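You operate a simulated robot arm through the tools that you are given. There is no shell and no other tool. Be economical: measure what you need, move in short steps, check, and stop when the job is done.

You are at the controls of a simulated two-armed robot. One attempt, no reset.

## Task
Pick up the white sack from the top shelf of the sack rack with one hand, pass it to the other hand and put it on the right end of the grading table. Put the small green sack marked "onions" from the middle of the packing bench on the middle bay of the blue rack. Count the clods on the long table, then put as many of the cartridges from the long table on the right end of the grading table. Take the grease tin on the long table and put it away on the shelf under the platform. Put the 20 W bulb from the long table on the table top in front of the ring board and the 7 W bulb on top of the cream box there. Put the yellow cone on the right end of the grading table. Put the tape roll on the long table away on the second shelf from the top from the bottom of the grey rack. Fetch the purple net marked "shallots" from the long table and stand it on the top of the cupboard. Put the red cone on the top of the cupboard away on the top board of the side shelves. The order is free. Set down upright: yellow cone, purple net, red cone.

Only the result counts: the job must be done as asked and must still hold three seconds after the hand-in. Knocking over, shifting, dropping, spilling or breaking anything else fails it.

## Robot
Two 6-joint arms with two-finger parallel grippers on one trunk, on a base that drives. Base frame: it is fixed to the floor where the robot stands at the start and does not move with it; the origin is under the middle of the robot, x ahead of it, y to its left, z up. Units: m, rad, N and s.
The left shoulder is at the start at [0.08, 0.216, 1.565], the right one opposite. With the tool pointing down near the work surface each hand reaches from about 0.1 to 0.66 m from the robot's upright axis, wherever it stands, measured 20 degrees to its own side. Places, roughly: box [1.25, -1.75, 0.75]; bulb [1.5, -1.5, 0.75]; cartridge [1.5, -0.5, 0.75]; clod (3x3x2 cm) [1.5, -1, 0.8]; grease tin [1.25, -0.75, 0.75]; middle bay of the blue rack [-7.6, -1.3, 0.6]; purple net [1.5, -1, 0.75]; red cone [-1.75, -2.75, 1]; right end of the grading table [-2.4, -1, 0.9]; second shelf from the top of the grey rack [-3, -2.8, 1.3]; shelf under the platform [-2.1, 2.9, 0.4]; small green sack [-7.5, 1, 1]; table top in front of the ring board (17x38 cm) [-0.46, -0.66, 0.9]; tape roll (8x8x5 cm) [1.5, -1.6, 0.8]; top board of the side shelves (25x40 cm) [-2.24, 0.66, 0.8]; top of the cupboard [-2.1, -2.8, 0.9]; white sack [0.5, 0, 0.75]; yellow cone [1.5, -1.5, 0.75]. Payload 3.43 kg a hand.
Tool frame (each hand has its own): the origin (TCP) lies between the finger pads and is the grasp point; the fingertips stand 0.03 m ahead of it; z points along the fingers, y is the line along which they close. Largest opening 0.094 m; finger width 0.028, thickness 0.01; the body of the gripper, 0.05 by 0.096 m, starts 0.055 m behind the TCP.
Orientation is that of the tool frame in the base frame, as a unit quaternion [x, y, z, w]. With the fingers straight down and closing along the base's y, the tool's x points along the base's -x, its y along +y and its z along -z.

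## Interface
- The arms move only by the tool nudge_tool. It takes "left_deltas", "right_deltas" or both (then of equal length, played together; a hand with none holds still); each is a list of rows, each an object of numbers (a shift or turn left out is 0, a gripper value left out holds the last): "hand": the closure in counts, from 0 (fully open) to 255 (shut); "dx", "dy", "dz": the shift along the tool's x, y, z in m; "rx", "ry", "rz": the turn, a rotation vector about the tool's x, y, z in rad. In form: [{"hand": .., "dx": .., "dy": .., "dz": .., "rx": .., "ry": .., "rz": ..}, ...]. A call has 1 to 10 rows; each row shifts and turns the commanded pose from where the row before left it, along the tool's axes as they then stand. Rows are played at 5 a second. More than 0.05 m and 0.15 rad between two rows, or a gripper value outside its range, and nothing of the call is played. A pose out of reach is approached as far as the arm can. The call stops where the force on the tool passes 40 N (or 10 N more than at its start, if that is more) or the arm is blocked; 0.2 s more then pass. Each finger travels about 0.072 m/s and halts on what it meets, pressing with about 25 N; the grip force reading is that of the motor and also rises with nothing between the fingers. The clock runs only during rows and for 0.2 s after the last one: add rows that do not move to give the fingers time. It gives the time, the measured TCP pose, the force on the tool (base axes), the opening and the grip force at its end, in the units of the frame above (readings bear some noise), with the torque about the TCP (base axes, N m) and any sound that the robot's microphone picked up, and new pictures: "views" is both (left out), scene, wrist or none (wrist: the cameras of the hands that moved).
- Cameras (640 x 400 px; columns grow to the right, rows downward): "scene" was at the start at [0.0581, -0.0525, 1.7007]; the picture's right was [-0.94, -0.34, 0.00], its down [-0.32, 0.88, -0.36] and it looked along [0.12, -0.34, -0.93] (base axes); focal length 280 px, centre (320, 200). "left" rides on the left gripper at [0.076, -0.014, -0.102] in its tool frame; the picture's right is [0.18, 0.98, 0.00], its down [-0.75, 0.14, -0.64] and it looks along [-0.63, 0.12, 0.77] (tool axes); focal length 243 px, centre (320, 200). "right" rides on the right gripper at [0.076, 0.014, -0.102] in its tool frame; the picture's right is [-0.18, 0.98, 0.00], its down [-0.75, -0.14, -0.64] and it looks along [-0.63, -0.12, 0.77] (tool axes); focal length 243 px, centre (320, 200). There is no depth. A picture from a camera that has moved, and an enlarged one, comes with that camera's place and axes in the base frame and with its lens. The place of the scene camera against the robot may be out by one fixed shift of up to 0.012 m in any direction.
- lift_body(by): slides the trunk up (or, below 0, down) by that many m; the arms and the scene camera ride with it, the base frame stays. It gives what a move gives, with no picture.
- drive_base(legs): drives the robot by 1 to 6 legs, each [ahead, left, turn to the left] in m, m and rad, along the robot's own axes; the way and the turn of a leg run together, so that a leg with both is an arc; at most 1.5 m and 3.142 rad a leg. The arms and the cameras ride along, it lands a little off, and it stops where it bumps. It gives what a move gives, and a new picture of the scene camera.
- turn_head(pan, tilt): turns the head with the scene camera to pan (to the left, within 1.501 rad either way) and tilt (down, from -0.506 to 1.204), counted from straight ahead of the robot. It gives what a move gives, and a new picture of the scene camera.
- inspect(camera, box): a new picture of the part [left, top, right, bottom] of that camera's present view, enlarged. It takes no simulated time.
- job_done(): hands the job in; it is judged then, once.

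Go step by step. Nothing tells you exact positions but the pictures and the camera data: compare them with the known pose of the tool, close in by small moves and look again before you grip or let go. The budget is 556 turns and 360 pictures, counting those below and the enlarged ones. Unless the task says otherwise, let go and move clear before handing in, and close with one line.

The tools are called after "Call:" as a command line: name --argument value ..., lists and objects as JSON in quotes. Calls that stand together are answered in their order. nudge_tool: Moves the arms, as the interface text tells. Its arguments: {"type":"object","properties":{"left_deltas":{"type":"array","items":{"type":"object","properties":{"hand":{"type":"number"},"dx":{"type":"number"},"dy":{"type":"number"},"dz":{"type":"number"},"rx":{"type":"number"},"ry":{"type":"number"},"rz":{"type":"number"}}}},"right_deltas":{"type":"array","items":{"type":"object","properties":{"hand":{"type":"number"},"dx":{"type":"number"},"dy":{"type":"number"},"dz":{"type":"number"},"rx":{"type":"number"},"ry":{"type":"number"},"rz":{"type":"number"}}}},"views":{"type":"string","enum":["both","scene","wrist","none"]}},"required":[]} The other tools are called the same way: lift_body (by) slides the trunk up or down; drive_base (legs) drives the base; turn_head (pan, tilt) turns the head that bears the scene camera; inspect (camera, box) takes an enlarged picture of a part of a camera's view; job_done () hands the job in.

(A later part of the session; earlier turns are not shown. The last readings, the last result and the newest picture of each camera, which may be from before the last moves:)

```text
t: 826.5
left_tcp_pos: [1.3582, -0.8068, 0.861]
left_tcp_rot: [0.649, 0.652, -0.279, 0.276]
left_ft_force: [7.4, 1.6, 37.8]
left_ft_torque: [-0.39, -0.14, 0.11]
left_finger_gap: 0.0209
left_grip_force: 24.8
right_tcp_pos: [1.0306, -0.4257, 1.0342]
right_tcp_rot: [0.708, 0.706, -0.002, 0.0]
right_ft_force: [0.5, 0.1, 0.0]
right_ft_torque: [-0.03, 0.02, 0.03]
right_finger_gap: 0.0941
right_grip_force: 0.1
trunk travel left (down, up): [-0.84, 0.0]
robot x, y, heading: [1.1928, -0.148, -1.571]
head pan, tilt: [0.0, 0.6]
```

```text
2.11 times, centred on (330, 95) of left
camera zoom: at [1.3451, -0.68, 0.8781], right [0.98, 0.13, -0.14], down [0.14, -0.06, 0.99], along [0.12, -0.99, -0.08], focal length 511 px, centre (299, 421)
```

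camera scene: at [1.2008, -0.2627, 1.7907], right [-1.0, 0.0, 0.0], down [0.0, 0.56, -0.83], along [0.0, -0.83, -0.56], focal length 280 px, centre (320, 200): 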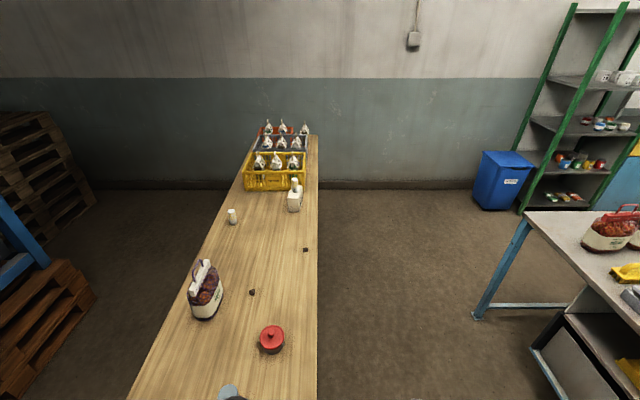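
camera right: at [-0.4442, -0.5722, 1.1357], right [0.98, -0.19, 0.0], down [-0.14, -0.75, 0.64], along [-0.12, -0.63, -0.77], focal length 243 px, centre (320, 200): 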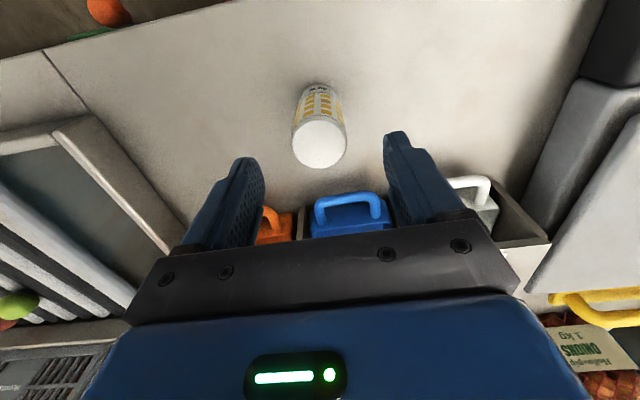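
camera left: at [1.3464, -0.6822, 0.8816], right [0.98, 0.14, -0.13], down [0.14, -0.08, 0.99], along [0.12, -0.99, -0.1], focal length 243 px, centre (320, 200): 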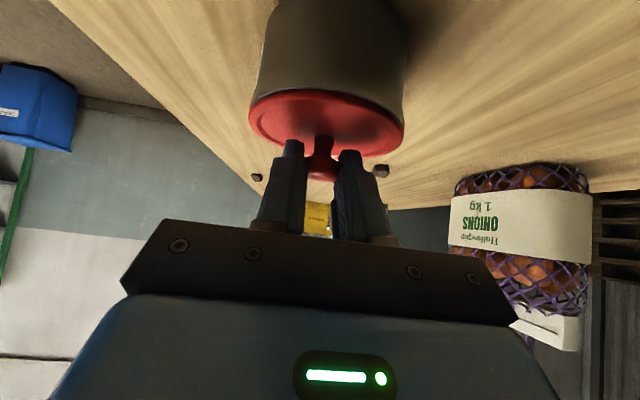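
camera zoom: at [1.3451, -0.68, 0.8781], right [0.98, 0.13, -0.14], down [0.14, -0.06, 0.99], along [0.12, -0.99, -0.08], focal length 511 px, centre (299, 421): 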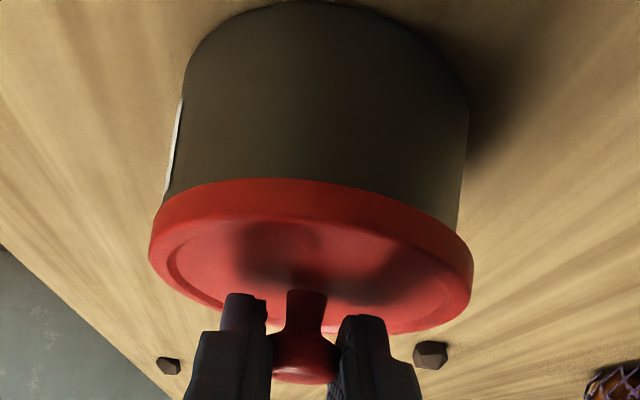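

The lid is seated all round again. It must be carried by its body, so I need a nearly horizontal hand with the camera on top. Release the knob, retreat and roll the hand 180°.

Call:
nudge_tool --left_deltas '[{"dx": -0.003, "dz": -0.003, "hand": 200}, {"hand": 150}, {"hand": 120}, {"dz": -0.03}, {"dz": -0.04}, {"dz": -0.04}, {"dz": -0.04}, {"rz": 0.15, "hand": 0}, {"rz": 0.15}, {"rz": 0.15}]' --views "none"

Call:
nudge_tool --left_deltas '[{"rz": 0.15}, {"rz": 0.15}, {"rz": 0.15}, {"rz": 0.15}, {"rz": 0.15}, {"rz": 0.15}, {"rz": 0.15}, {"rz": 0.15}, {"rz": 0.15}, {"rz": 0.15}]' --views "none"

Call:
nudge_tool --left_deltas '[{"rz": 0.15}, {"rz": 0.15}, {"rz": 0.15}, {"rz": 0.15}, {"rz": 0.15}, {"rz": 0.15}, {"rz": 0.15}, {"rz": 0.14}]' --views "none"

```text
t: 828.7
left_tcp_pos: [1.3583, -0.6997, 0.9649]
left_tcp_rot: [0.781, 0.492, -0.204, 0.326]
left_ft_force: [0.3, 0.5, 0.3]
left_ft_torque: [-0.02, -0.01, 0.0]
left_finger_gap: 0.0939
left_grip_force: 0.0
right_tcp_pos: [1.0292, -0.4302, 1.0328]
right_tcp_rot: [0.709, 0.705, -0.001, -0.001]
right_ft_force: [0.0, -0.3, -0.7]
right_ft_torque: [-0.01, 0.0, 0.04]
right_finger_gap: 0.094
right_grip_force: 0.1
trunk travel left (down, up): [-0.84, 0.0]
robot x, y, heading: [1.1889, -0.1499, -1.574]
head pan, tilt: [0.0, 0.6]
heard: snap
```

```text
t: 830.9
left_tcp_pos: [1.3584, -0.7006, 0.9627]
left_tcp_rot: [0.907, -0.171, 0.073, 0.378]
left_ft_force: [0.4, -0.7, 0.3]
left_ft_torque: [0.01, 0.01, -0.01]
left_finger_gap: 0.0943
left_grip_force: 0.0
right_tcp_pos: [1.0293, -0.4308, 1.0324]
right_tcp_rot: [0.709, 0.705, -0.001, -0.002]
right_ft_force: [0.6, -0.4, 0.4]
right_ft_torque: [-0.01, -0.03, -0.01]
right_finger_gap: 0.0938
right_grip_force: 0.1
trunk travel left (down, up): [-0.84, 0.0]
robot x, y, heading: [1.19, -0.1451, -1.571]
head pan, tilt: [0.0, 0.6]
```

```text
t: 832.7
left_tcp_pos: [1.3582, -0.7003, 0.9637]
left_tcp_rot: [0.655, -0.65, 0.273, 0.273]
left_ft_force: [0.4, 0.8, 0.0]
left_ft_torque: [-0.07, 0.0, -0.02]
left_finger_gap: 0.094
left_grip_force: 0.1
right_tcp_pos: [1.029, -0.4305, 1.032]
right_tcp_rot: [0.709, 0.705, 0.0, -0.001]
right_ft_force: [-0.2, -0.4, 0.3]
right_ft_torque: [0.03, 0.0, 0.03]
right_finger_gap: 0.094
right_grip_force: 0.0
trunk travel left (down, up): [-0.84, 0.0]
robot x, y, heading: [1.1924, -0.1482, -1.575]
head pan, tilt: [0.0, 0.6]
```

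Another snap was heard on release. Look at the tin with the rolled camera.

Call:
nudge_tool --left_deltas '[{}]' --views "wrist"

```text
t: 833.1
left_tcp_pos: [1.3579, -0.7006, 0.9632]
left_tcp_rot: [0.655, -0.649, 0.272, 0.273]
left_ft_force: [0.2, 0.1, 0.2]
left_ft_torque: [-0.02, 0.01, -0.01]
left_finger_gap: 0.094
left_grip_force: 0.1
right_tcp_pos: [1.0286, -0.4298, 1.0322]
right_tcp_rot: [0.708, 0.706, -0.001, -0.002]
right_ft_force: [0.5, 0.2, 0.1]
right_ft_torque: [0.01, 0.02, 0.01]
right_finger_gap: 0.094
right_grip_force: 0.0
trunk travel left (down, up): [-0.84, 0.0]
robot x, y, heading: [1.1894, -0.1474, -1.576]
head pan, tilt: [0.0, 0.6]
camera left: at [1.3735, -0.6803, 1.0911], right [-0.98, -0.14, 0.13], down [-0.15, 0.99, -0.08], along [-0.12, -0.1, -0.99], focal length 243 px, centre (320, 200)
```

left: 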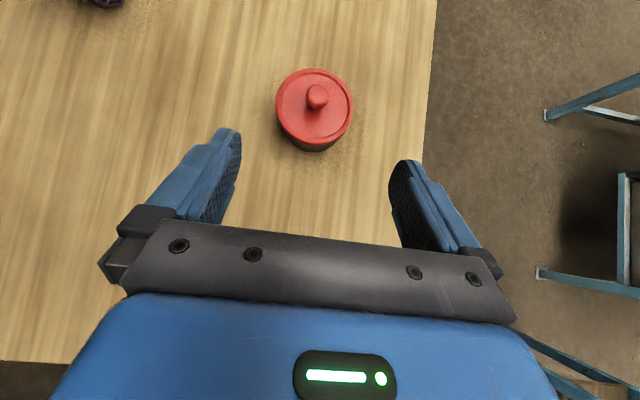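

Call:
inspect --camera "left" --box '[250, 50, 380, 170]'

```text
3.33 times, centred on (315, 110) of left
camera zoom: at [1.3735, -0.6803, 1.0911], right [-0.98, -0.14, 0.13], down [-0.15, 0.99, -0.08], along [-0.12, -0.1, -0.99], focal length 809 px, centre (337, 500)
```

zoom: 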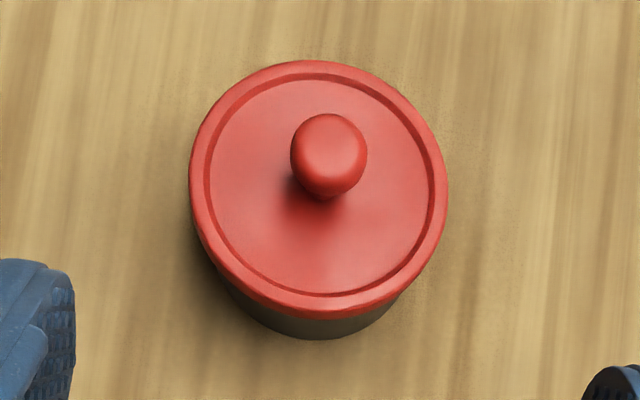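

The lid sits flush. To make sure it's latched, I press the knob from above with closed fingers, without gripping.

Call:
nudge_tool --left_deltas '[{"hand": 255, "dy": -0.004}, {"hand": 255}, {"hand": 255}, {"dx": 0.0019, "dz": 0.0396}, {"dx": 0.0019, "dz": 0.0396}, {"dx": 0.0019, "dz": 0.0396}, {}]' --views "wrist"

```text
t: 834.7
left_tcp_pos: [1.3623, -0.7863, 0.8839]
left_tcp_rot: [0.655, -0.649, 0.273, 0.273]
left_ft_force: [0.3, 0.5, 0.9]
left_ft_torque: [0.0, -0.02, -0.01]
left_finger_gap: 0.0
left_grip_force: 25.0
right_tcp_pos: [1.0297, -0.4295, 1.0328]
right_tcp_rot: [0.709, 0.705, 0.0, 0.0]
right_ft_force: [-0.3, -0.5, -0.9]
right_ft_torque: [0.0, -0.01, 0.01]
right_finger_gap: 0.094
right_grip_force: 0.1
trunk travel left (down, up): [-0.84, 0.0]
robot x, y, heading: [1.1918, -0.1501, -1.576]
head pan, tilt: [0.0, 0.6]
camera left: at [1.3792, -0.7677, 1.0112], right [-0.98, -0.14, 0.14], down [-0.15, 0.99, -0.08], along [-0.12, -0.1, -0.99], focal length 243 px, centre (320, 200)
```

left: 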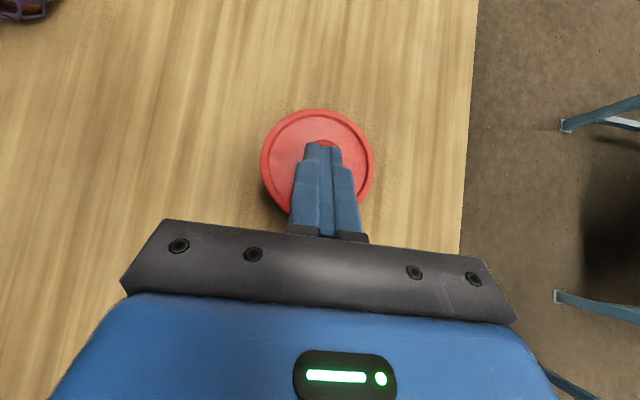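

Call:
nudge_tool --left_deltas '[{"dx": -0.0035, "dz": 0.0035}, {"dx": -0.0035, "dz": 0.0035}, {"dx": -0.0025, "dz": 0.0025}, {}]' --views "none"

```text
t: 835.7
left_tcp_pos: [1.3627, -0.7953, 0.8799]
left_tcp_rot: [0.653, -0.646, 0.278, 0.28]
left_ft_force: [-0.8, -3.8, 7.9]
left_ft_torque: [0.51, -0.06, 0.02]
left_finger_gap: 0.0
left_grip_force: 24.8
right_tcp_pos: [1.03, -0.4289, 1.0326]
right_tcp_rot: [0.709, 0.705, -0.001, 0.0]
right_ft_force: [-0.1, 0.9, 1.2]
right_ft_torque: [0.03, 0.01, -0.01]
right_finger_gap: 0.0942
right_grip_force: 0.1
trunk travel left (down, up): [-0.84, 0.0]
robot x, y, heading: [1.1918, -0.1466, -1.572]
head pan, tilt: [0.0, 0.6]
stopped in row 4 (left hand): the force on the tool passed its limit at 41 N (the readings are from after the stop); the commanded pose is now the measured one
```

Pressed firmly. Now retreat, pitch toward horizontal (75°), and lower the trunk for a low side grasp of the body.

Call:
nudge_tool --left_deltas '[{"dz": -0.04}, {"dz": -0.04, "hand": 0}, {"dz": -0.04}, {"dx": 0.03, "dz": -0.03}, {"dx": 0.03, "dz": -0.03}, {"ry": 0.15}, {"ry": 0.15}, {"ry": 0.15}, {"ry": 0.07}]' --views "none"

Call:
lift_body --by -0.2

Call:
nudge_tool --left_deltas '[{}]' --views "wrist"

```text
t: 837.7
left_tcp_pos: [1.3635, -0.704, 1.0429]
left_tcp_rot: [0.56, -0.554, 0.435, 0.435]
left_ft_force: [0.4, -0.5, 0.5]
left_ft_torque: [0.0, 0.01, 0.01]
left_finger_gap: 0.094
left_grip_force: 0.1
right_tcp_pos: [1.0294, -0.4294, 1.0326]
right_tcp_rot: [0.708, 0.706, 0.0, -0.001]
right_ft_force: [-0.5, 0.9, 0.6]
right_ft_torque: [0.03, 0.0, 0.0]
right_finger_gap: 0.094
right_grip_force: 0.0
trunk travel left (down, up): [-0.84, 0.0]
robot x, y, heading: [1.1902, -0.145, -1.576]
head pan, tilt: [0.0, 0.6]
```

```text
t: 839.9
left_tcp_pos: [1.364, -0.7049, 0.8432]
left_tcp_rot: [0.562, -0.554, 0.435, 0.434]
left_ft_force: [-0.4, -0.4, -0.4]
left_ft_torque: [-0.02, 0.02, 0.0]
left_finger_gap: 0.0939
left_grip_force: 0.1
right_tcp_pos: [1.0304, -0.4301, 0.832]
right_tcp_rot: [0.708, 0.706, 0.0, -0.001]
right_ft_force: [-0.4, 0.2, 0.4]
right_ft_torque: [-0.02, 0.01, 0.01]
right_finger_gap: 0.0938
right_grip_force: 0.1
trunk travel left (down, up): [-0.64, 0.2]
robot x, y, heading: [1.1918, -0.15, -1.572]
head pan, tilt: [0.0, 0.6]
```

```text
t: 840.3
left_tcp_pos: [1.3634, -0.7046, 0.8419]
left_tcp_rot: [0.561, -0.554, 0.435, 0.435]
left_ft_force: [0.1, -0.4, -0.2]
left_ft_torque: [0.0, -0.01, -0.02]
left_finger_gap: 0.094
left_grip_force: 0.1
right_tcp_pos: [1.0298, -0.4296, 0.833]
right_tcp_rot: [0.708, 0.706, 0.0, -0.001]
right_ft_force: [0.4, 0.1, 0.3]
right_ft_torque: [-0.02, 0.01, -0.03]
right_finger_gap: 0.0939
right_grip_force: 0.0
trunk travel left (down, up): [-0.64, 0.2]
robot x, y, heading: [1.1909, -0.1515, -1.575]
head pan, tilt: [0.0, 0.6]
camera left: at [1.3783, -0.6239, 0.943], right [-0.98, -0.05, 0.18], down [-0.15, 0.81, -0.57], along [-0.12, -0.59, -0.8], focal length 243 px, centre (320, 200)
```

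left: 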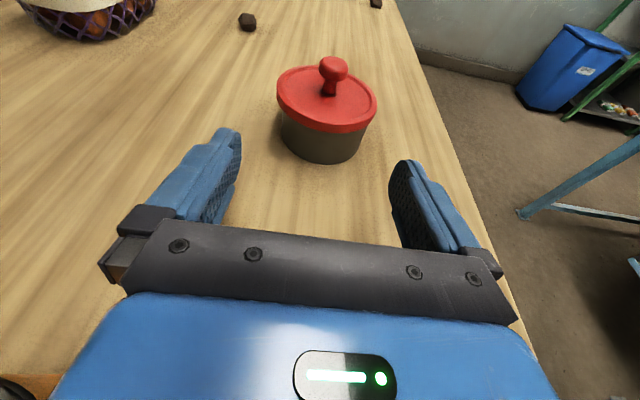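

Good upright view of the tin (centre ≈(1.359, -0.823)). Lower to z≈0.797 in front of it.

Call:
nudge_tool --left_deltas '[{"dy": 0.004, "dx": -0.0225, "dz": 0.006}, {"dx": -0.0205, "dz": 0.0055}, {}]' --views "wrist"

```text
t: 840.9
left_tcp_pos: [1.3575, -0.7057, 0.8103]
left_tcp_rot: [0.558, -0.551, 0.441, 0.437]
left_ft_force: [-0.7, 10.1, 14.0]
left_ft_torque: [1.18, -0.24, 0.2]
left_finger_gap: 0.094
left_grip_force: 0.1
right_tcp_pos: [1.0298, -0.4288, 0.8326]
right_tcp_rot: [0.708, 0.706, -0.001, -0.001]
right_ft_force: [-0.4, 0.4, -0.4]
right_ft_torque: [0.03, 0.0, 0.01]
right_finger_gap: 0.094
right_grip_force: 0.1
trunk travel left (down, up): [-0.64, 0.2]
robot x, y, heading: [1.1904, -0.1497, -1.568]
head pan, tilt: [0.0, 0.6]
stopped in row 2 (left hand): the force on the tool passed its limit at 56 N (the readings are from after the stop); the commanded pose is now the measured one
camera left: at [1.3729, -0.6234, 0.9102], right [-0.98, -0.05, 0.18], down [-0.15, 0.8, -0.59], along [-0.12, -0.6, -0.79], focal length 243 px, centre (320, 200)
```

left: 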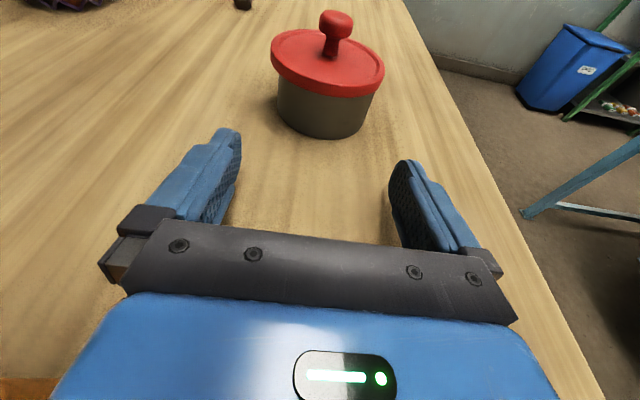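

The gripper's underside touched the table. I use ~57° pitch and grip with the fingertips on the body just below the lid.

Call:
nudge_tool --left_deltas '[{"dx": 0.03}, {"ry": -0.15}, {"ry": -0.16}, {}]' --views "none"

```text
refused: row 3 steps farther than a row can; nothing moved
```

Call:
nudge_tool --left_deltas '[{"dx": 0.03}, {"ry": -0.15}, {"ry": -0.15}, {}]' --views "wrist"

```text
t: 841.9
left_tcp_pos: [1.3587, -0.7149, 0.8386]
left_tcp_rot: [0.618, -0.611, 0.35, 0.35]
left_ft_force: [0.2, 0.2, 0.1]
left_ft_torque: [0.0, 0.01, -0.02]
left_finger_gap: 0.0942
left_grip_force: 0.2
right_tcp_pos: [1.0297, -0.4296, 0.8326]
right_tcp_rot: [0.708, 0.706, 0.0, 0.0]
right_ft_force: [-0.3, 0.6, -0.2]
right_ft_torque: [0.04, 0.0, -0.01]
right_finger_gap: 0.094
right_grip_force: 0.0
trunk travel left (down, up): [-0.64, 0.2]
robot x, y, heading: [1.188, -0.1514, -1.575]
head pan, tilt: [0.0, 0.6]
camera left: at [1.3736, -0.6653, 0.9574], right [-0.98, -0.1, 0.16], down [-0.15, 0.94, -0.32], along [-0.12, -0.34, -0.93], focal length 243 px, centre (320, 200)
```

left: 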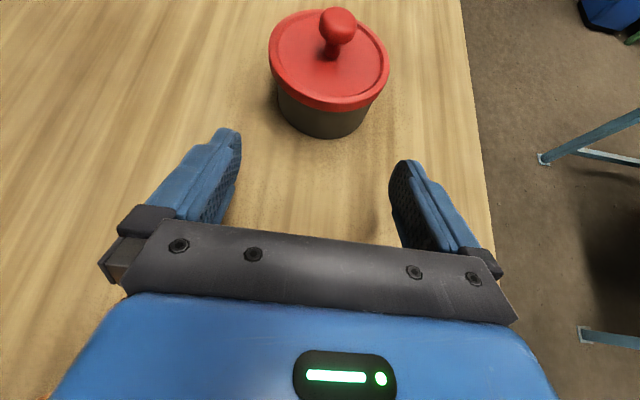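

Call:
nudge_tool --left_deltas '[{"dx": -0.0175, "dz": 0.0105, "dy": -0.002}, {"dx": -0.0145, "dz": 0.0087}, {}]' --views "none"

```text
t: 842.7
left_tcp_pos: [1.3596, -0.7154, 0.8062]
left_tcp_rot: [0.613, -0.609, 0.356, 0.355]
left_ft_force: [6.8, 0.4, 27.1]
left_ft_torque: [-0.51, -1.38, -0.03]
left_finger_gap: 0.0938
left_grip_force: 0.0
right_tcp_pos: [1.03, -0.4289, 0.8332]
right_tcp_rot: [0.708, 0.706, -0.001, 0.001]
right_ft_force: [-0.4, 1.0, 0.2]
right_ft_torque: [0.02, -0.02, 0.01]
right_finger_gap: 0.0938
right_grip_force: 0.2
trunk travel left (down, up): [-0.64, 0.2]
robot x, y, heading: [1.1889, -0.1473, -1.575]
head pan, tilt: [0.0, 0.6]
```

The +x fingertip is on the table at this height, so I raise 2–3 mm, go forward around the tin, and test-close, reading the gap.

Call:
nudge_tool --left_deltas '[{"dx": 0.003, "dz": -0.002}, {"dx": 0.016, "dz": 0.0265}, {"dx": 0.016, "dz": 0.0265}, {"dx": 0.015, "dz": 0.025}, {}]' --views "wrist"

```text
t: 843.2
left_tcp_pos: [1.3608, -0.7147, 0.8076]
left_tcp_rot: [0.615, -0.611, 0.353, 0.351]
left_ft_force: [-3.8, 34.9, 23.3]
left_ft_torque: [0.29, -1.31, 1.78]
left_finger_gap: 0.0938
left_grip_force: 0.1
right_tcp_pos: [1.0306, -0.4292, 0.8336]
right_tcp_rot: [0.708, 0.706, -0.001, 0.0]
right_ft_force: [0.7, 0.5, 0.4]
right_ft_torque: [0.0, -0.02, 0.0]
right_finger_gap: 0.094
right_grip_force: 0.1
trunk travel left (down, up): [-0.64, 0.2]
robot x, y, heading: [1.1893, -0.1494, -1.571]
head pan, tilt: [0.0, 0.6]
stopped in row 2 (left hand): the force on the tool passed its limit at 89 N (the readings are from after the stop); the commanded pose is now the measured one
camera left: at [1.3751, -0.6647, 0.9262], right [-0.98, -0.1, 0.16], down [-0.15, 0.93, -0.33], along [-0.12, -0.34, -0.93], focal length 243 px, centre (320, 200)
```

left: 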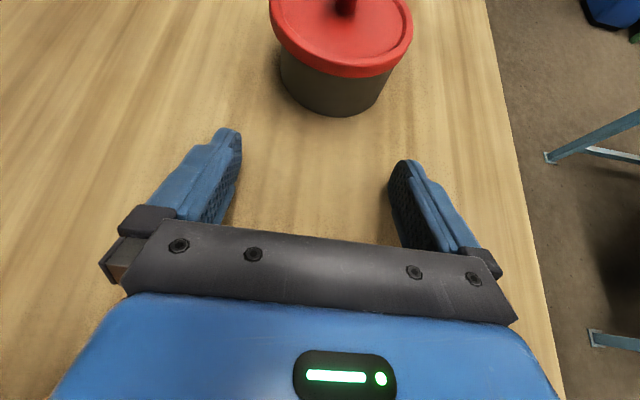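

Something on the +x side blocks – possibly the third cartridge beside the wrist. Back up at once and look.

Call:
nudge_tool --left_deltas '[{"dx": 0.016, "dz": -0.02}, {"dx": 0.03, "dz": -0.03}, {"dx": 0.03, "dz": -0.03}, {"dx": 0.03, "dz": -0.03}]' --views "none"

Call:
turn_head --pan 0.25 --tilt 1.0

```text
t: 844.2
left_tcp_pos: [1.3608, -0.6736, 0.9515]
left_tcp_rot: [0.616, -0.611, 0.352, 0.35]
left_ft_force: [0.4, -0.3, -1.0]
left_ft_torque: [0.0, -0.01, -0.01]
left_finger_gap: 0.094
left_grip_force: 0.1
right_tcp_pos: [1.0297, -0.4304, 0.8326]
right_tcp_rot: [0.707, 0.707, -0.001, 0.0]
right_ft_force: [-0.3, -1.2, -0.5]
right_ft_torque: [0.03, 0.01, -0.02]
right_finger_gap: 0.0938
right_grip_force: 0.1
trunk travel left (down, up): [-0.64, 0.2]
robot x, y, heading: [1.1899, -0.1502, -1.576]
head pan, tilt: [0.0, 0.6]
```

```text
t: 845.0
left_tcp_pos: [1.3609, -0.6752, 0.9504]
left_tcp_rot: [0.617, -0.611, 0.352, 0.349]
left_ft_force: [0.1, 0.4, 0.7]
left_ft_torque: [0.01, 0.02, 0.02]
left_finger_gap: 0.0944
left_grip_force: 0.1
right_tcp_pos: [1.0302, -0.4296, 0.8326]
right_tcp_rot: [0.708, 0.706, -0.001, -0.001]
right_ft_force: [-1.1, 0.7, -0.7]
right_ft_torque: [-0.01, 0.0, 0.04]
right_finger_gap: 0.0942
right_grip_force: 0.2
trunk travel left (down, up): [-0.64, 0.2]
robot x, y, heading: [1.1909, -0.1491, -1.574]
head pan, tilt: [0.25, 1.0]
camera scene: at [1.2171, -0.2465, 1.5583], right [-0.97, -0.24, 0.0], down [-0.21, 0.82, -0.54], along [0.13, -0.52, -0.84], focal length 280 px, centre (320, 200)
```

scene: 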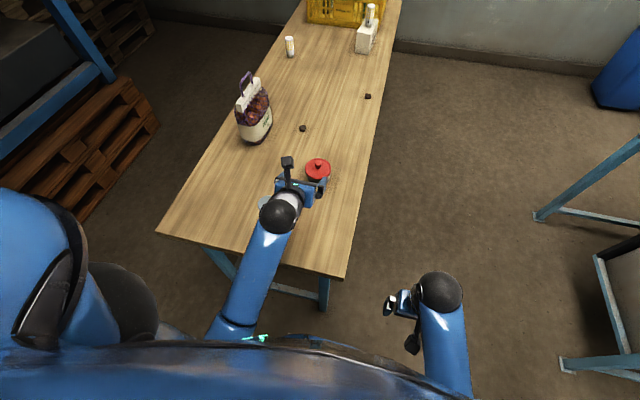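

Call:
inspect --camera "scene" --box '[200, 130, 360, 270]'

```text
2.86 times, centred on (280, 200) of scene
camera zoom: at [1.2171, -0.2465, 1.5583], right [-0.97, -0.24, 0.0], down [-0.21, 0.82, -0.54], along [0.13, -0.52, -0.84], focal length 799 px, centre (434, 200)
```

zoom: 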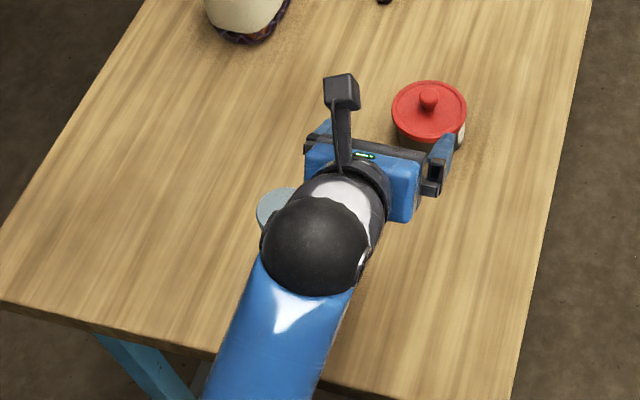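

The third cartridge (still standing) was under my wrist – that was the obstacle. I reposition so the arm comes in diagonally from the other side.

Call:
drive_base --legs '[[0.11, -0.213, 0], [0, 0, 0.354]]'

Call:
nudge_tool --left_deltas '[{"ry": 0.15}, {"ry": 0.1}, {"dx": -0.025, "dz": 0.005}, {"dx": -0.025, "dz": 0.005}, {}]' --views "wrist"

```text
t: 847.9
left_tcp_pos: [1.3182, -0.6915, 0.9525]
left_tcp_rot: [0.716, -0.491, 0.409, 0.281]
left_ft_force: [-0.2, 0.0, 0.0]
left_ft_torque: [0.03, 0.01, -0.02]
left_finger_gap: 0.0939
left_grip_force: 0.1
right_tcp_pos: [0.9223, -0.5796, 0.8329]
right_tcp_rot: [0.57, 0.822, -0.001, -0.001]
right_ft_force: [-0.7, 0.0, 0.8]
right_ft_torque: [0.01, 0.01, 0.0]
right_finger_gap: 0.0939
right_grip_force: 0.1
trunk travel left (down, up): [-0.64, 0.2]
robot x, y, heading: [0.9716, -0.2584, -1.212]
head pan, tilt: [0.25, 1.0]
camera scene: at [1.0333, -0.3446, 1.5583], right [-0.82, -0.57, 0.0], down [-0.48, 0.69, -0.54], along [0.31, -0.44, -0.84], focal length 280 px, centre (320, 200)
```

scene: 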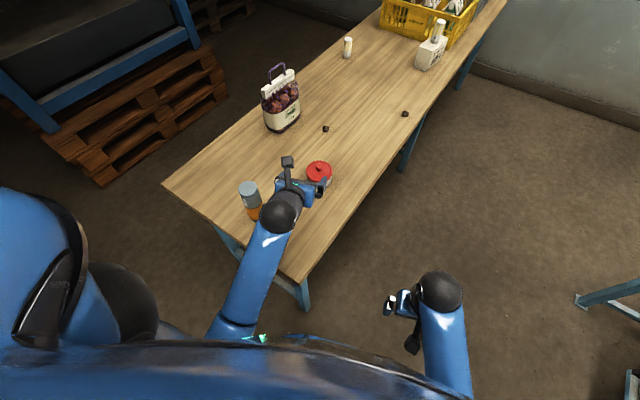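

```text
t: 849.1
left_tcp_pos: [1.3163, -0.6874, 0.9004]
left_tcp_rot: [0.66, -0.452, 0.494, 0.341]
left_ft_force: [0.1, -0.6, -0.1]
left_ft_torque: [-0.02, 0.0, 0.0]
left_finger_gap: 0.0941
left_grip_force: 0.0
right_tcp_pos: [0.9229, -0.5799, 0.8325]
right_tcp_rot: [0.57, 0.821, -0.002, 0.0]
right_ft_force: [0.4, 0.3, -0.6]
right_ft_torque: [-0.01, -0.03, -0.02]
right_finger_gap: 0.0942
right_grip_force: 0.1
trunk travel left (down, up): [-0.64, 0.2]
robot x, y, heading: [0.9728, -0.2597, -1.21]
head pan, tilt: [0.25, 1.0]
camera left: at [1.3037, -0.6101, 1.0038], right [-0.9, -0.4, 0.18], down [-0.43, 0.72, -0.54], along [0.09, -0.57, -0.82], focal length 243 px, centre (320, 200)
```

left: 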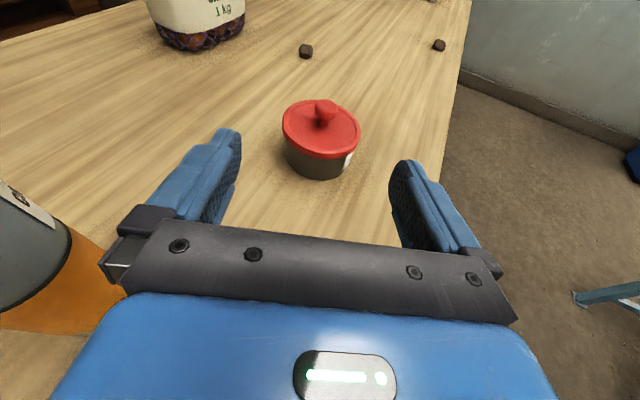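

Clear of the third cartridge now. Lower to z≈0.797 in front of the tin.

Call:
nudge_tool --left_deltas '[{"dx": -0.033, "dz": 0.0095, "dy": 0.006}, {"dx": -0.033, "dz": 0.0095}, {"dx": -0.025, "dz": 0.007}, {}]' --views "none"

```text
t: 850.1
left_tcp_pos: [1.3122, -0.6902, 0.8077]
left_tcp_rot: [0.659, -0.452, 0.495, 0.34]
left_ft_force: [2.0, 0.7, 6.3]
left_ft_torque: [0.5, 0.08, -0.14]
left_finger_gap: 0.0941
left_grip_force: 0.0
right_tcp_pos: [0.9221, -0.5788, 0.8333]
right_tcp_rot: [0.57, 0.822, 0.0, -0.001]
right_ft_force: [0.9, 0.0, -0.1]
right_ft_torque: [-0.03, 0.0, -0.02]
right_finger_gap: 0.094
right_grip_force: 0.0
trunk travel left (down, up): [-0.64, 0.2]
robot x, y, heading: [0.9695, -0.257, -1.212]
head pan, tilt: [0.25, 1.0]
```

The underside touches; I use 60° pitch instead at the same spot.

Call:
nudge_tool --left_deltas '[{"dx": 0.02}, {"ry": -0.12}, {"ry": -0.12}, {"dx": -0.015, "dz": 0.008}, {}]' --views "none"

```text
t: 851.3
left_tcp_pos: [1.3131, -0.695, 0.8088]
left_tcp_rot: [0.715, -0.49, 0.411, 0.283]
left_ft_force: [0.1, -0.2, -1.0]
left_ft_torque: [0.01, -0.01, 0.0]
left_finger_gap: 0.0941
left_grip_force: 0.1
right_tcp_pos: [0.9235, -0.5795, 0.8338]
right_tcp_rot: [0.57, 0.822, -0.001, -0.001]
right_ft_force: [0.3, 0.0, -0.4]
right_ft_torque: [0.01, 0.03, 0.02]
right_finger_gap: 0.0938
right_grip_force: 0.2
trunk travel left (down, up): [-0.64, 0.2]
robot x, y, heading: [0.9735, -0.2578, -1.217]
head pan, tilt: [0.25, 1.0]
```

Call:
nudge_tool --left_deltas '[{"dx": -0.0087, "dz": 0.005}, {}]' --views "none"

Call:
nudge_tool --left_deltas '[{"dx": 0.02, "dz": 0.0346}, {"dx": 0.015, "dz": 0.026}, {}]' --views "wrist"

```text
t: 851.9
left_tcp_pos: [1.312, -0.6949, 0.8063]
left_tcp_rot: [0.71, -0.487, 0.419, 0.288]
left_ft_force: [7.5, 2.8, 37.5]
left_ft_torque: [-0.18, -1.62, 0.14]
left_finger_gap: 0.0938
left_grip_force: 0.1
right_tcp_pos: [0.9221, -0.5771, 0.8337]
right_tcp_rot: [0.57, 0.822, -0.001, 0.002]
right_ft_force: [0.1, 0.1, -0.2]
right_ft_torque: [0.04, -0.01, 0.02]
right_finger_gap: 0.094
right_grip_force: 0.1
trunk travel left (down, up): [-0.64, 0.2]
robot x, y, heading: [0.973, -0.2617, -1.209]
head pan, tilt: [0.25, 1.0]
```

```text
t: 852.2
left_tcp_pos: [1.312, -0.6947, 0.8058]
left_tcp_rot: [0.71, -0.488, 0.419, 0.288]
left_ft_force: [-7.9, 17.9, 19.7]
left_ft_torque: [0.26, -0.42, 0.48]
left_finger_gap: 0.0937
left_grip_force: 0.0
right_tcp_pos: [0.9214, -0.5776, 0.8335]
right_tcp_rot: [0.569, 0.822, -0.001, 0.0]
right_ft_force: [1.1, -0.2, -0.3]
right_ft_torque: [0.0, -0.01, -0.02]
right_finger_gap: 0.094
right_grip_force: 0.1
trunk travel left (down, up): [-0.64, 0.2]
robot x, y, heading: [0.9748, -0.2573, -1.208]
head pan, tilt: [0.25, 1.0]
stopped in row 1 (left hand): the force on the tool passed its limit at 97 N (the readings are from after the stop); the commanded pose is now the measured one
camera left: at [1.3079, -0.6404, 0.9244], right [-0.89, -0.43, 0.16], down [-0.46, 0.81, -0.35], along [0.02, -0.39, -0.92], focal length 243 px, centre (320, 200)
```

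left: 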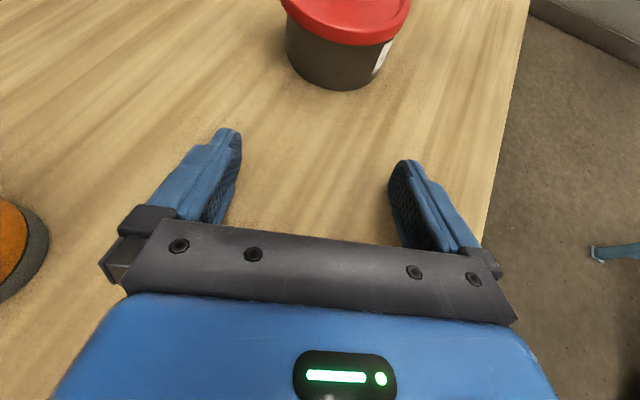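

So the table is ~1 cm higher than I assumed, and this height is right. I raise 4 mm and advance around the tin.

Call:
nudge_tool --left_deltas '[{"dx": 0.006, "dz": -0.004}, {"dx": 0.015, "dz": 0.026}, {"dx": 0.015, "dz": 0.026}, {}]' --views "none"

```text
t: 853.2
left_tcp_pos: [1.3381, -0.7528, 0.8131]
left_tcp_rot: [0.711, -0.488, 0.417, 0.287]
left_ft_force: [0.9, -0.3, 0.3]
left_ft_torque: [-0.03, -0.02, 0.0]
left_finger_gap: 0.0943
left_grip_force: 0.0
right_tcp_pos: [0.924, -0.5791, 0.832]
right_tcp_rot: [0.569, 0.822, -0.002, -0.001]
right_ft_force: [0.5, -0.3, 0.3]
right_ft_torque: [0.0, 0.03, 0.01]
right_finger_gap: 0.0939
right_grip_force: 0.0
trunk travel left (down, up): [-0.64, 0.2]
robot x, y, heading: [0.9716, -0.2573, -1.211]
head pan, tilt: [0.25, 1.0]
```

Call:
nudge_tool --left_deltas '[{"dy": 0.003, "dx": 0.0115, "dz": 0.028}, {}]' --views "wrist"

```text
t: 853.8
left_tcp_pos: [1.3448, -0.7843, 0.8089]
left_tcp_rot: [0.711, -0.488, 0.417, 0.286]
left_ft_force: [0.3, -0.4, 0.1]
left_ft_torque: [-0.03, -0.01, 0.0]
left_finger_gap: 0.094
left_grip_force: 0.1
right_tcp_pos: [0.9235, -0.5798, 0.833]
right_tcp_rot: [0.57, 0.821, -0.001, 0.0]
right_ft_force: [0.2, 0.0, -0.2]
right_ft_torque: [-0.04, -0.03, -0.01]
right_finger_gap: 0.0941
right_grip_force: 0.0
trunk travel left (down, up): [-0.64, 0.2]
robot x, y, heading: [0.973, -0.2607, -1.214]
head pan, tilt: [0.25, 1.0]
camera left: at [1.3409, -0.7293, 0.926], right [-0.89, -0.44, 0.16], down [-0.47, 0.82, -0.34], along [0.02, -0.38, -0.92], focal length 243 px, centre (320, 200)
```

left: 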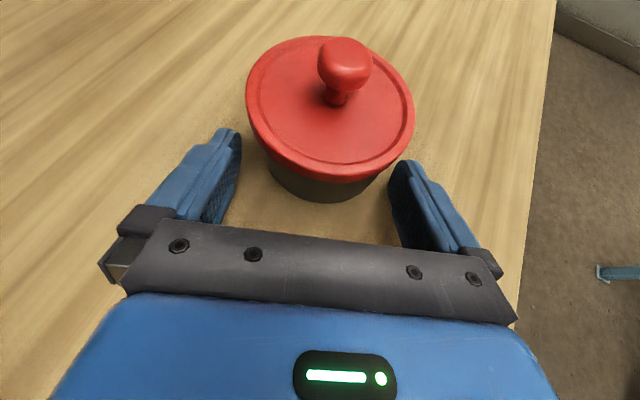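

Well centred. Advance the last 2.3 cm and close.

Call:
nudge_tool --left_deltas '[{"dx": 0.0115, "dz": 0.02}, {}, {"hand": 30}, {"hand": 80}, {"hand": 150}, {"hand": 255}, {"hand": 255}]' --views "wrist"

```text
t: 855.4
left_tcp_pos: [1.3529, -0.803, 0.8077]
left_tcp_rot: [0.711, -0.489, 0.417, 0.287]
left_ft_force: [0.8, 0.9, -0.3]
left_ft_torque: [0.07, -0.1, 0.07]
left_finger_gap: 0.0808
left_grip_force: 24.7
right_tcp_pos: [0.924, -0.5799, 0.8318]
right_tcp_rot: [0.57, 0.822, -0.001, 0.0]
right_ft_force: [0.1, 0.1, 0.7]
right_ft_torque: [-0.02, -0.03, 0.01]
right_finger_gap: 0.094
right_grip_force: 0.0
trunk travel left (down, up): [-0.64, 0.2]
robot x, y, heading: [0.9755, -0.2602, -1.212]
head pan, tilt: [0.25, 1.0]
camera left: at [1.3479, -0.7501, 0.9257], right [-0.89, -0.44, 0.16], down [-0.47, 0.82, -0.34], along [0.02, -0.38, -0.93], focal length 243 px, centre (320, 200)
```

left: 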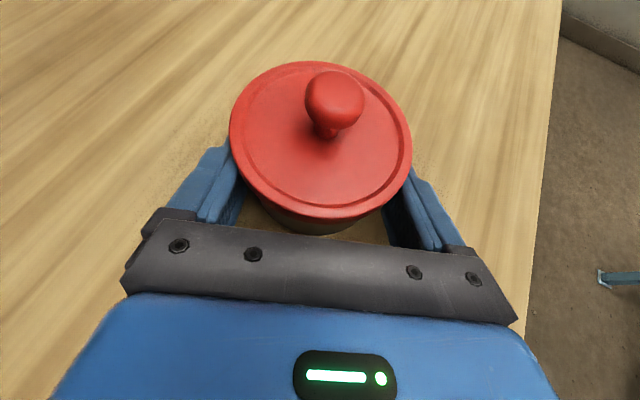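

The lid overhangs the fingers, so they hold the body (81 mm). Lift by the trunk and check.

Call:
lift_body --by 0.06

Call:
nudge_tool --left_deltas '[{}]' --views "wrist"

```text
t: 856.4
left_tcp_pos: [1.3524, -0.8051, 0.8678]
left_tcp_rot: [0.712, -0.489, 0.416, 0.286]
left_ft_force: [0.1, 0.1, -2.8]
left_ft_torque: [0.06, 0.0, -0.03]
left_finger_gap: 0.0809
left_grip_force: 25.2
right_tcp_pos: [0.9248, -0.5815, 0.8925]
right_tcp_rot: [0.569, 0.822, 0.0, 0.0]
right_ft_force: [-0.1, -0.2, -0.4]
right_ft_torque: [-0.02, 0.0, -0.01]
right_finger_gap: 0.094
right_grip_force: 0.0
trunk travel left (down, up): [-0.7, 0.14]
robot x, y, heading: [0.9754, -0.2595, -1.211]
head pan, tilt: [0.25, 1.0]
```

```text
t: 856.8
left_tcp_pos: [1.3524, -0.8032, 0.8675]
left_tcp_rot: [0.711, -0.489, 0.416, 0.286]
left_ft_force: [-0.2, 0.8, -3.3]
left_ft_torque: [0.08, 0.02, 0.01]
left_finger_gap: 0.0806
left_grip_force: 24.9
right_tcp_pos: [0.9243, -0.5798, 0.893]
right_tcp_rot: [0.57, 0.822, -0.001, -0.001]
right_ft_force: [-0.3, -0.1, -1.4]
right_ft_torque: [-0.01, 0.0, -0.01]
right_finger_gap: 0.0939
right_grip_force: 0.0
trunk travel left (down, up): [-0.7, 0.14]
robot x, y, heading: [0.9759, -0.2619, -1.211]
head pan, tilt: [0.25, 1.0]
camera left: at [1.3479, -0.7503, 0.9855], right [-0.89, -0.44, 0.16], down [-0.47, 0.82, -0.34], along [0.02, -0.38, -0.93], focal length 243 px, centre (320, 200)
```

left: 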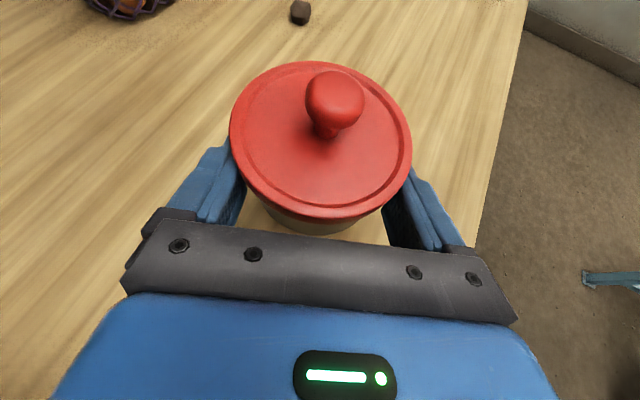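

The tin with lid comes up as one (0.3 kg). I raise fully, pull the hand in, and head out around the sack rack.

Call:
lift_body --by 0.14

Call:
nudge_tool --left_deltas '[{"dx": -0.022, "dz": -0.0375}, {"dx": -0.022, "dz": -0.0375}, {"dx": -0.022, "dz": -0.0375}, {"dx": -0.022, "dz": -0.0375}, {}]' --views "none"

```text
t: 858.5
left_tcp_pos: [1.3526, -0.8048, 1.0076]
left_tcp_rot: [0.711, -0.488, 0.416, 0.287]
left_ft_force: [-0.7, 1.3, -3.2]
left_ft_torque: [0.05, 0.04, 0.0]
left_finger_gap: 0.0805
left_grip_force: 25.4
right_tcp_pos: [0.9224, -0.5788, 1.0323]
right_tcp_rot: [0.569, 0.822, -0.002, 0.0]
right_ft_force: [-0.2, 0.0, 0.2]
right_ft_torque: [0.02, 0.01, 0.0]
right_finger_gap: 0.0938
right_grip_force: 0.1
trunk travel left (down, up): [-0.84, 0.0]
robot x, y, heading: [0.9748, -0.2607, -1.213]
head pan, tilt: [0.25, 1.0]
```

```text
t: 859.6
left_tcp_pos: [1.2907, -0.6398, 1.0047]
left_tcp_rot: [0.711, -0.488, 0.417, 0.287]
left_ft_force: [0.2, -0.5, -3.2]
left_ft_torque: [0.1, 0.0, 0.04]
left_finger_gap: 0.0809
left_grip_force: 24.9
right_tcp_pos: [0.9234, -0.5801, 1.0319]
right_tcp_rot: [0.569, 0.822, -0.001, 0.0]
right_ft_force: [0.5, 0.0, 0.9]
right_ft_torque: [-0.02, 0.0, 0.01]
right_finger_gap: 0.0941
right_grip_force: 0.0
trunk travel left (down, up): [-0.84, 0.0]
robot x, y, heading: [0.9747, -0.2585, -1.21]
head pan, tilt: [0.25, 1.0]
```

Call:
drive_base --legs '[[0, 0, -0.36], [-0.88, 0.08, 0], [0, 0, 1.57], [0, 0.38, 0], [-1.2, 0, 0], [0, -1.0, 0]]'

```text
t: 881.6
left_tcp_pos: [0.338, 0.2178, 1.004]
left_tcp_rot: [0.863, -0.007, 0.505, 0.005]
left_ft_force: [0.1, 0.5, -3.5]
left_ft_torque: [-0.01, 0.04, 0.01]
left_finger_gap: 0.0805
left_grip_force: 24.9
right_tcp_pos: [0.1422, -0.1021, 1.0332]
right_tcp_rot: [0.013, 1.0, -0.002, -0.001]
right_ft_force: [-0.4, 0.2, -0.6]
right_ft_torque: [-0.03, 0.02, 0.01]
right_finger_gap: 0.094
right_grip_force: 0.0
trunk travel left (down, up): [-0.84, 0.0]
robot x, y, heading: [-0.1341, 0.0648, -0.029]
head pan, tilt: [0.25, 1.0]
camera scene: at [-0.0278, 0.0809, 1.7582], right [0.22, -0.97, 0.0], down [-0.82, -0.19, -0.54], along [0.53, 0.12, -0.84], focal length 280 px, centre (320, 200)
```

scene: 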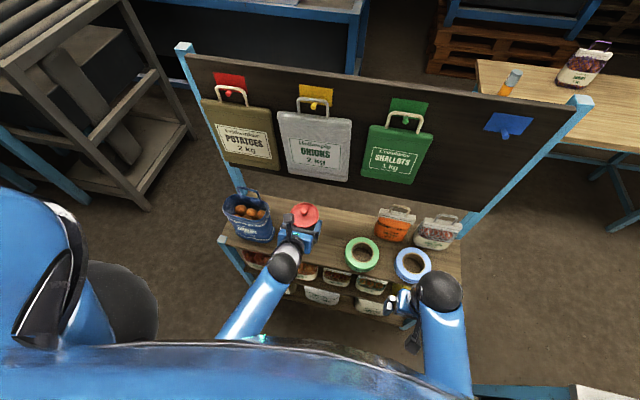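

Call:
drive_base --legs '[[-0.4, 0, 0.03], [-1.5, -0.08, 0], [-1.45, 0, 0]]'

Call:
turn_head --pan 1.2 --tilt 0.35

```text
refused: leg 2 is longer than a leg can be; nothing moved
```

```text
t: 882.8
left_tcp_pos: [0.3383, 0.2156, 1.004]
left_tcp_rot: [0.863, -0.007, 0.505, 0.006]
left_ft_force: [-0.4, 0.9, -3.5]
left_ft_torque: [-0.01, 0.07, -0.01]
left_finger_gap: 0.0803
left_grip_force: 25.3
right_tcp_pos: [0.1428, -0.1025, 1.0329]
right_tcp_rot: [0.014, 1.0, -0.002, -0.001]
right_ft_force: [0.0, 0.6, 0.8]
right_ft_torque: [0.01, 0.03, 0.01]
right_finger_gap: 0.0938
right_grip_force: 0.1
trunk travel left (down, up): [-0.84, 0.0]
robot x, y, heading: [-0.1342, 0.0635, -0.022]
head pan, tilt: [1.201, 0.351]
camera scene: at [-0.0597, 0.15, 1.813], right [0.92, -0.39, 0.0], down [-0.13, -0.32, -0.94], along [0.36, 0.87, -0.34], focal length 280 px, centre (320, 200)
```

scene: 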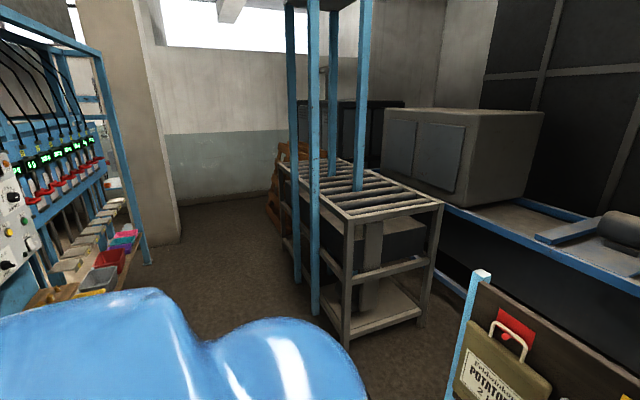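

Call:
drive_base --legs '[[-0.4, 0, 0.026], [-1.45, -0.08, 0], [-1.45, 0, 0]]'

```text
t: 899.0
left_tcp_pos: [-2.9937, 0.1768, 1.0045]
left_tcp_rot: [0.863, -0.005, 0.505, 0.004]
left_ft_force: [-0.5, -0.1, -3.0]
left_ft_torque: [0.02, 0.04, 0.03]
left_finger_gap: 0.0804
left_grip_force: 25.2
right_tcp_pos: [-3.1863, -0.1436, 1.0326]
right_tcp_rot: [0.011, 1.0, -0.001, -0.001]
right_ft_force: [0.0, 0.6, 1.0]
right_ft_torque: [0.02, -0.03, 0.01]
right_finger_gap: 0.0939
right_grip_force: 0.1
trunk travel left (down, up): [-0.84, 0.0]
robot x, y, heading: [-3.4692, 0.0209, -0.018]
head pan, tilt: [1.201, 0.351]
camera scene: at [-3.3904, 0.108, 1.813], right [0.93, -0.38, 0.0], down [-0.13, -0.32, -0.94], along [0.36, 0.87, -0.34], focal length 280 px, centre (320, 200)
```

scene: 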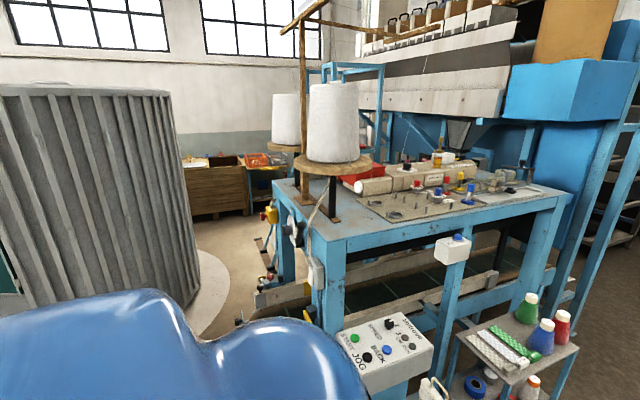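

The shelf must be reached around the west of the silo. I drive there: west, then north between the jar table and the packing bench.

Call:
drive_base --legs '[[-1.25, 0.2, 0.018], [-1.4, 0.2, 0], [-0.48, 0.1, 0], [0, 0, 1.57], [0.5, 0, 0]]'

Call:
turn_head --pan -0.3 --tilt 0.4

```text
t: 920.9
left_tcp_pos: [-6.7593, 1.5181, 1.0053]
left_tcp_rot: [0.603, 0.617, 0.354, -0.362]
left_ft_force: [0.0, -0.3, -2.1]
left_ft_torque: [-0.08, 0.02, 0.03]
left_finger_gap: 0.0805
left_grip_force: 24.9
right_tcp_pos: [-6.4334, 1.3356, 1.0337]
right_tcp_rot: [0.712, -0.702, 0.0, -0.001]
right_ft_force: [-0.9, 0.3, -0.1]
right_ft_torque: [-0.01, -0.02, 0.0]
right_finger_gap: 0.0938
right_grip_force: 0.1
trunk travel left (down, up): [-0.84, 0.0]
robot x, y, heading: [-6.5888, 1.0535, 1.594]
head pan, tilt: [1.201, 0.351]
camera scene: at [-6.6682, 1.1119, 1.8132], right [0.35, 0.94, 0.0], down [0.32, -0.12, -0.94], along [-0.88, 0.33, -0.34], focal length 280 px, centre (320, 200)
```

scene: 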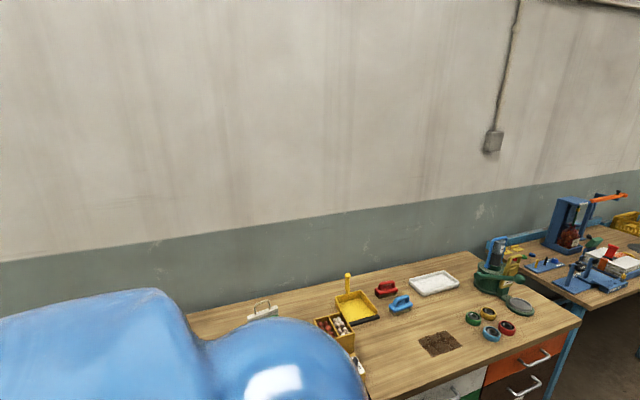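

```text
t: 922.5
left_tcp_pos: [-6.759, 1.5193, 1.0034]
left_tcp_rot: [0.603, 0.618, 0.353, -0.361]
left_ft_force: [-0.5, -0.4, -3.2]
left_ft_torque: [-0.07, 0.03, 0.0]
left_finger_gap: 0.0803
left_grip_force: 25.0
right_tcp_pos: [-6.433, 1.3373, 1.0322]
right_tcp_rot: [0.712, -0.702, 0.001, -0.001]
right_ft_force: [-0.4, -0.9, 0.4]
right_ft_torque: [0.01, 0.05, 0.01]
right_finger_gap: 0.094
right_grip_force: 0.0
trunk travel left (down, up): [-0.84, 0.0]
robot x, y, heading: [-6.5919, 1.053, 1.586]
head pan, tilt: [-0.3, 0.4]
camera scene: at [-6.5549, 1.1721, 1.8085], right [0.96, -0.28, 0.0], down [-0.11, -0.37, -0.92], along [0.26, 0.88, -0.39], focal length 280 px, centre (320, 200)
```

scene: 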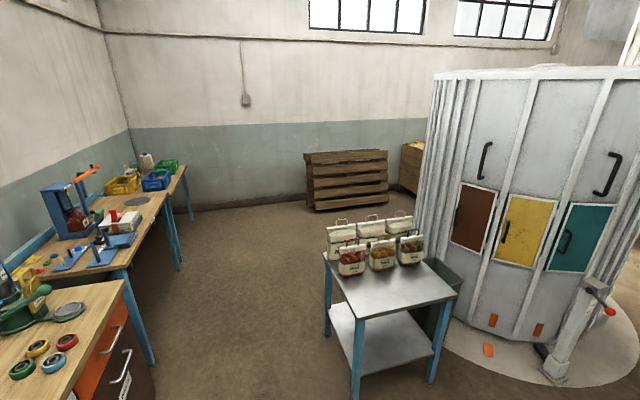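

Clear floor to the north. I go up and turn east along the north side of the silo.

Call:
drive_base --legs '[[1.5, -0.03, 0], [1.47, 0, 0], [0, 0, -1.586], [1.45, 0.1, 0]]'

Call:
turn_head --pan -0.2 --tilt 0.45

```text
refused: leg 1 is longer than a leg can be; nothing moved
```

```text
t: 923.2
left_tcp_pos: [-6.7589, 1.5196, 1.0036]
left_tcp_rot: [0.604, 0.617, 0.354, -0.36]
left_ft_force: [-0.1, -0.6, -2.9]
left_ft_torque: [-0.06, -0.01, -0.03]
left_finger_gap: 0.0804
left_grip_force: 25.1
right_tcp_pos: [-6.433, 1.3377, 1.0329]
right_tcp_rot: [0.711, -0.703, 0.0, -0.001]
right_ft_force: [-0.7, -0.5, 0.5]
right_ft_torque: [0.01, -0.01, -0.01]
right_finger_gap: 0.0941
right_grip_force: 0.0
trunk travel left (down, up): [-0.84, 0.0]
robot x, y, heading: [-6.5876, 1.0498, 1.587]
head pan, tilt: [-0.201, 0.45]
camera scene: at [-6.5638, 1.1733, 1.8038], right [0.98, -0.19, 0.0], down [-0.08, -0.43, -0.9], along [0.17, 0.88, -0.44], focal length 280 px, centre (320, 200)
```

scene: 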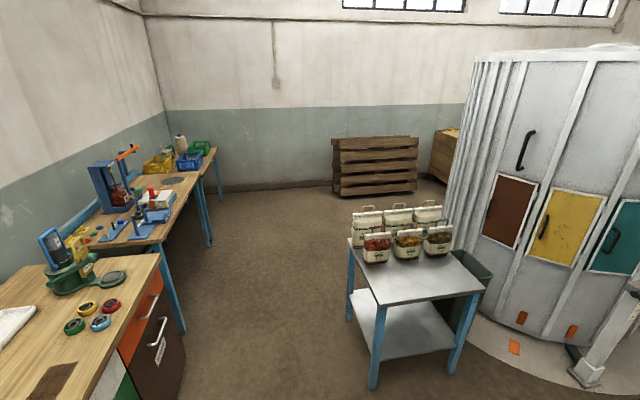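

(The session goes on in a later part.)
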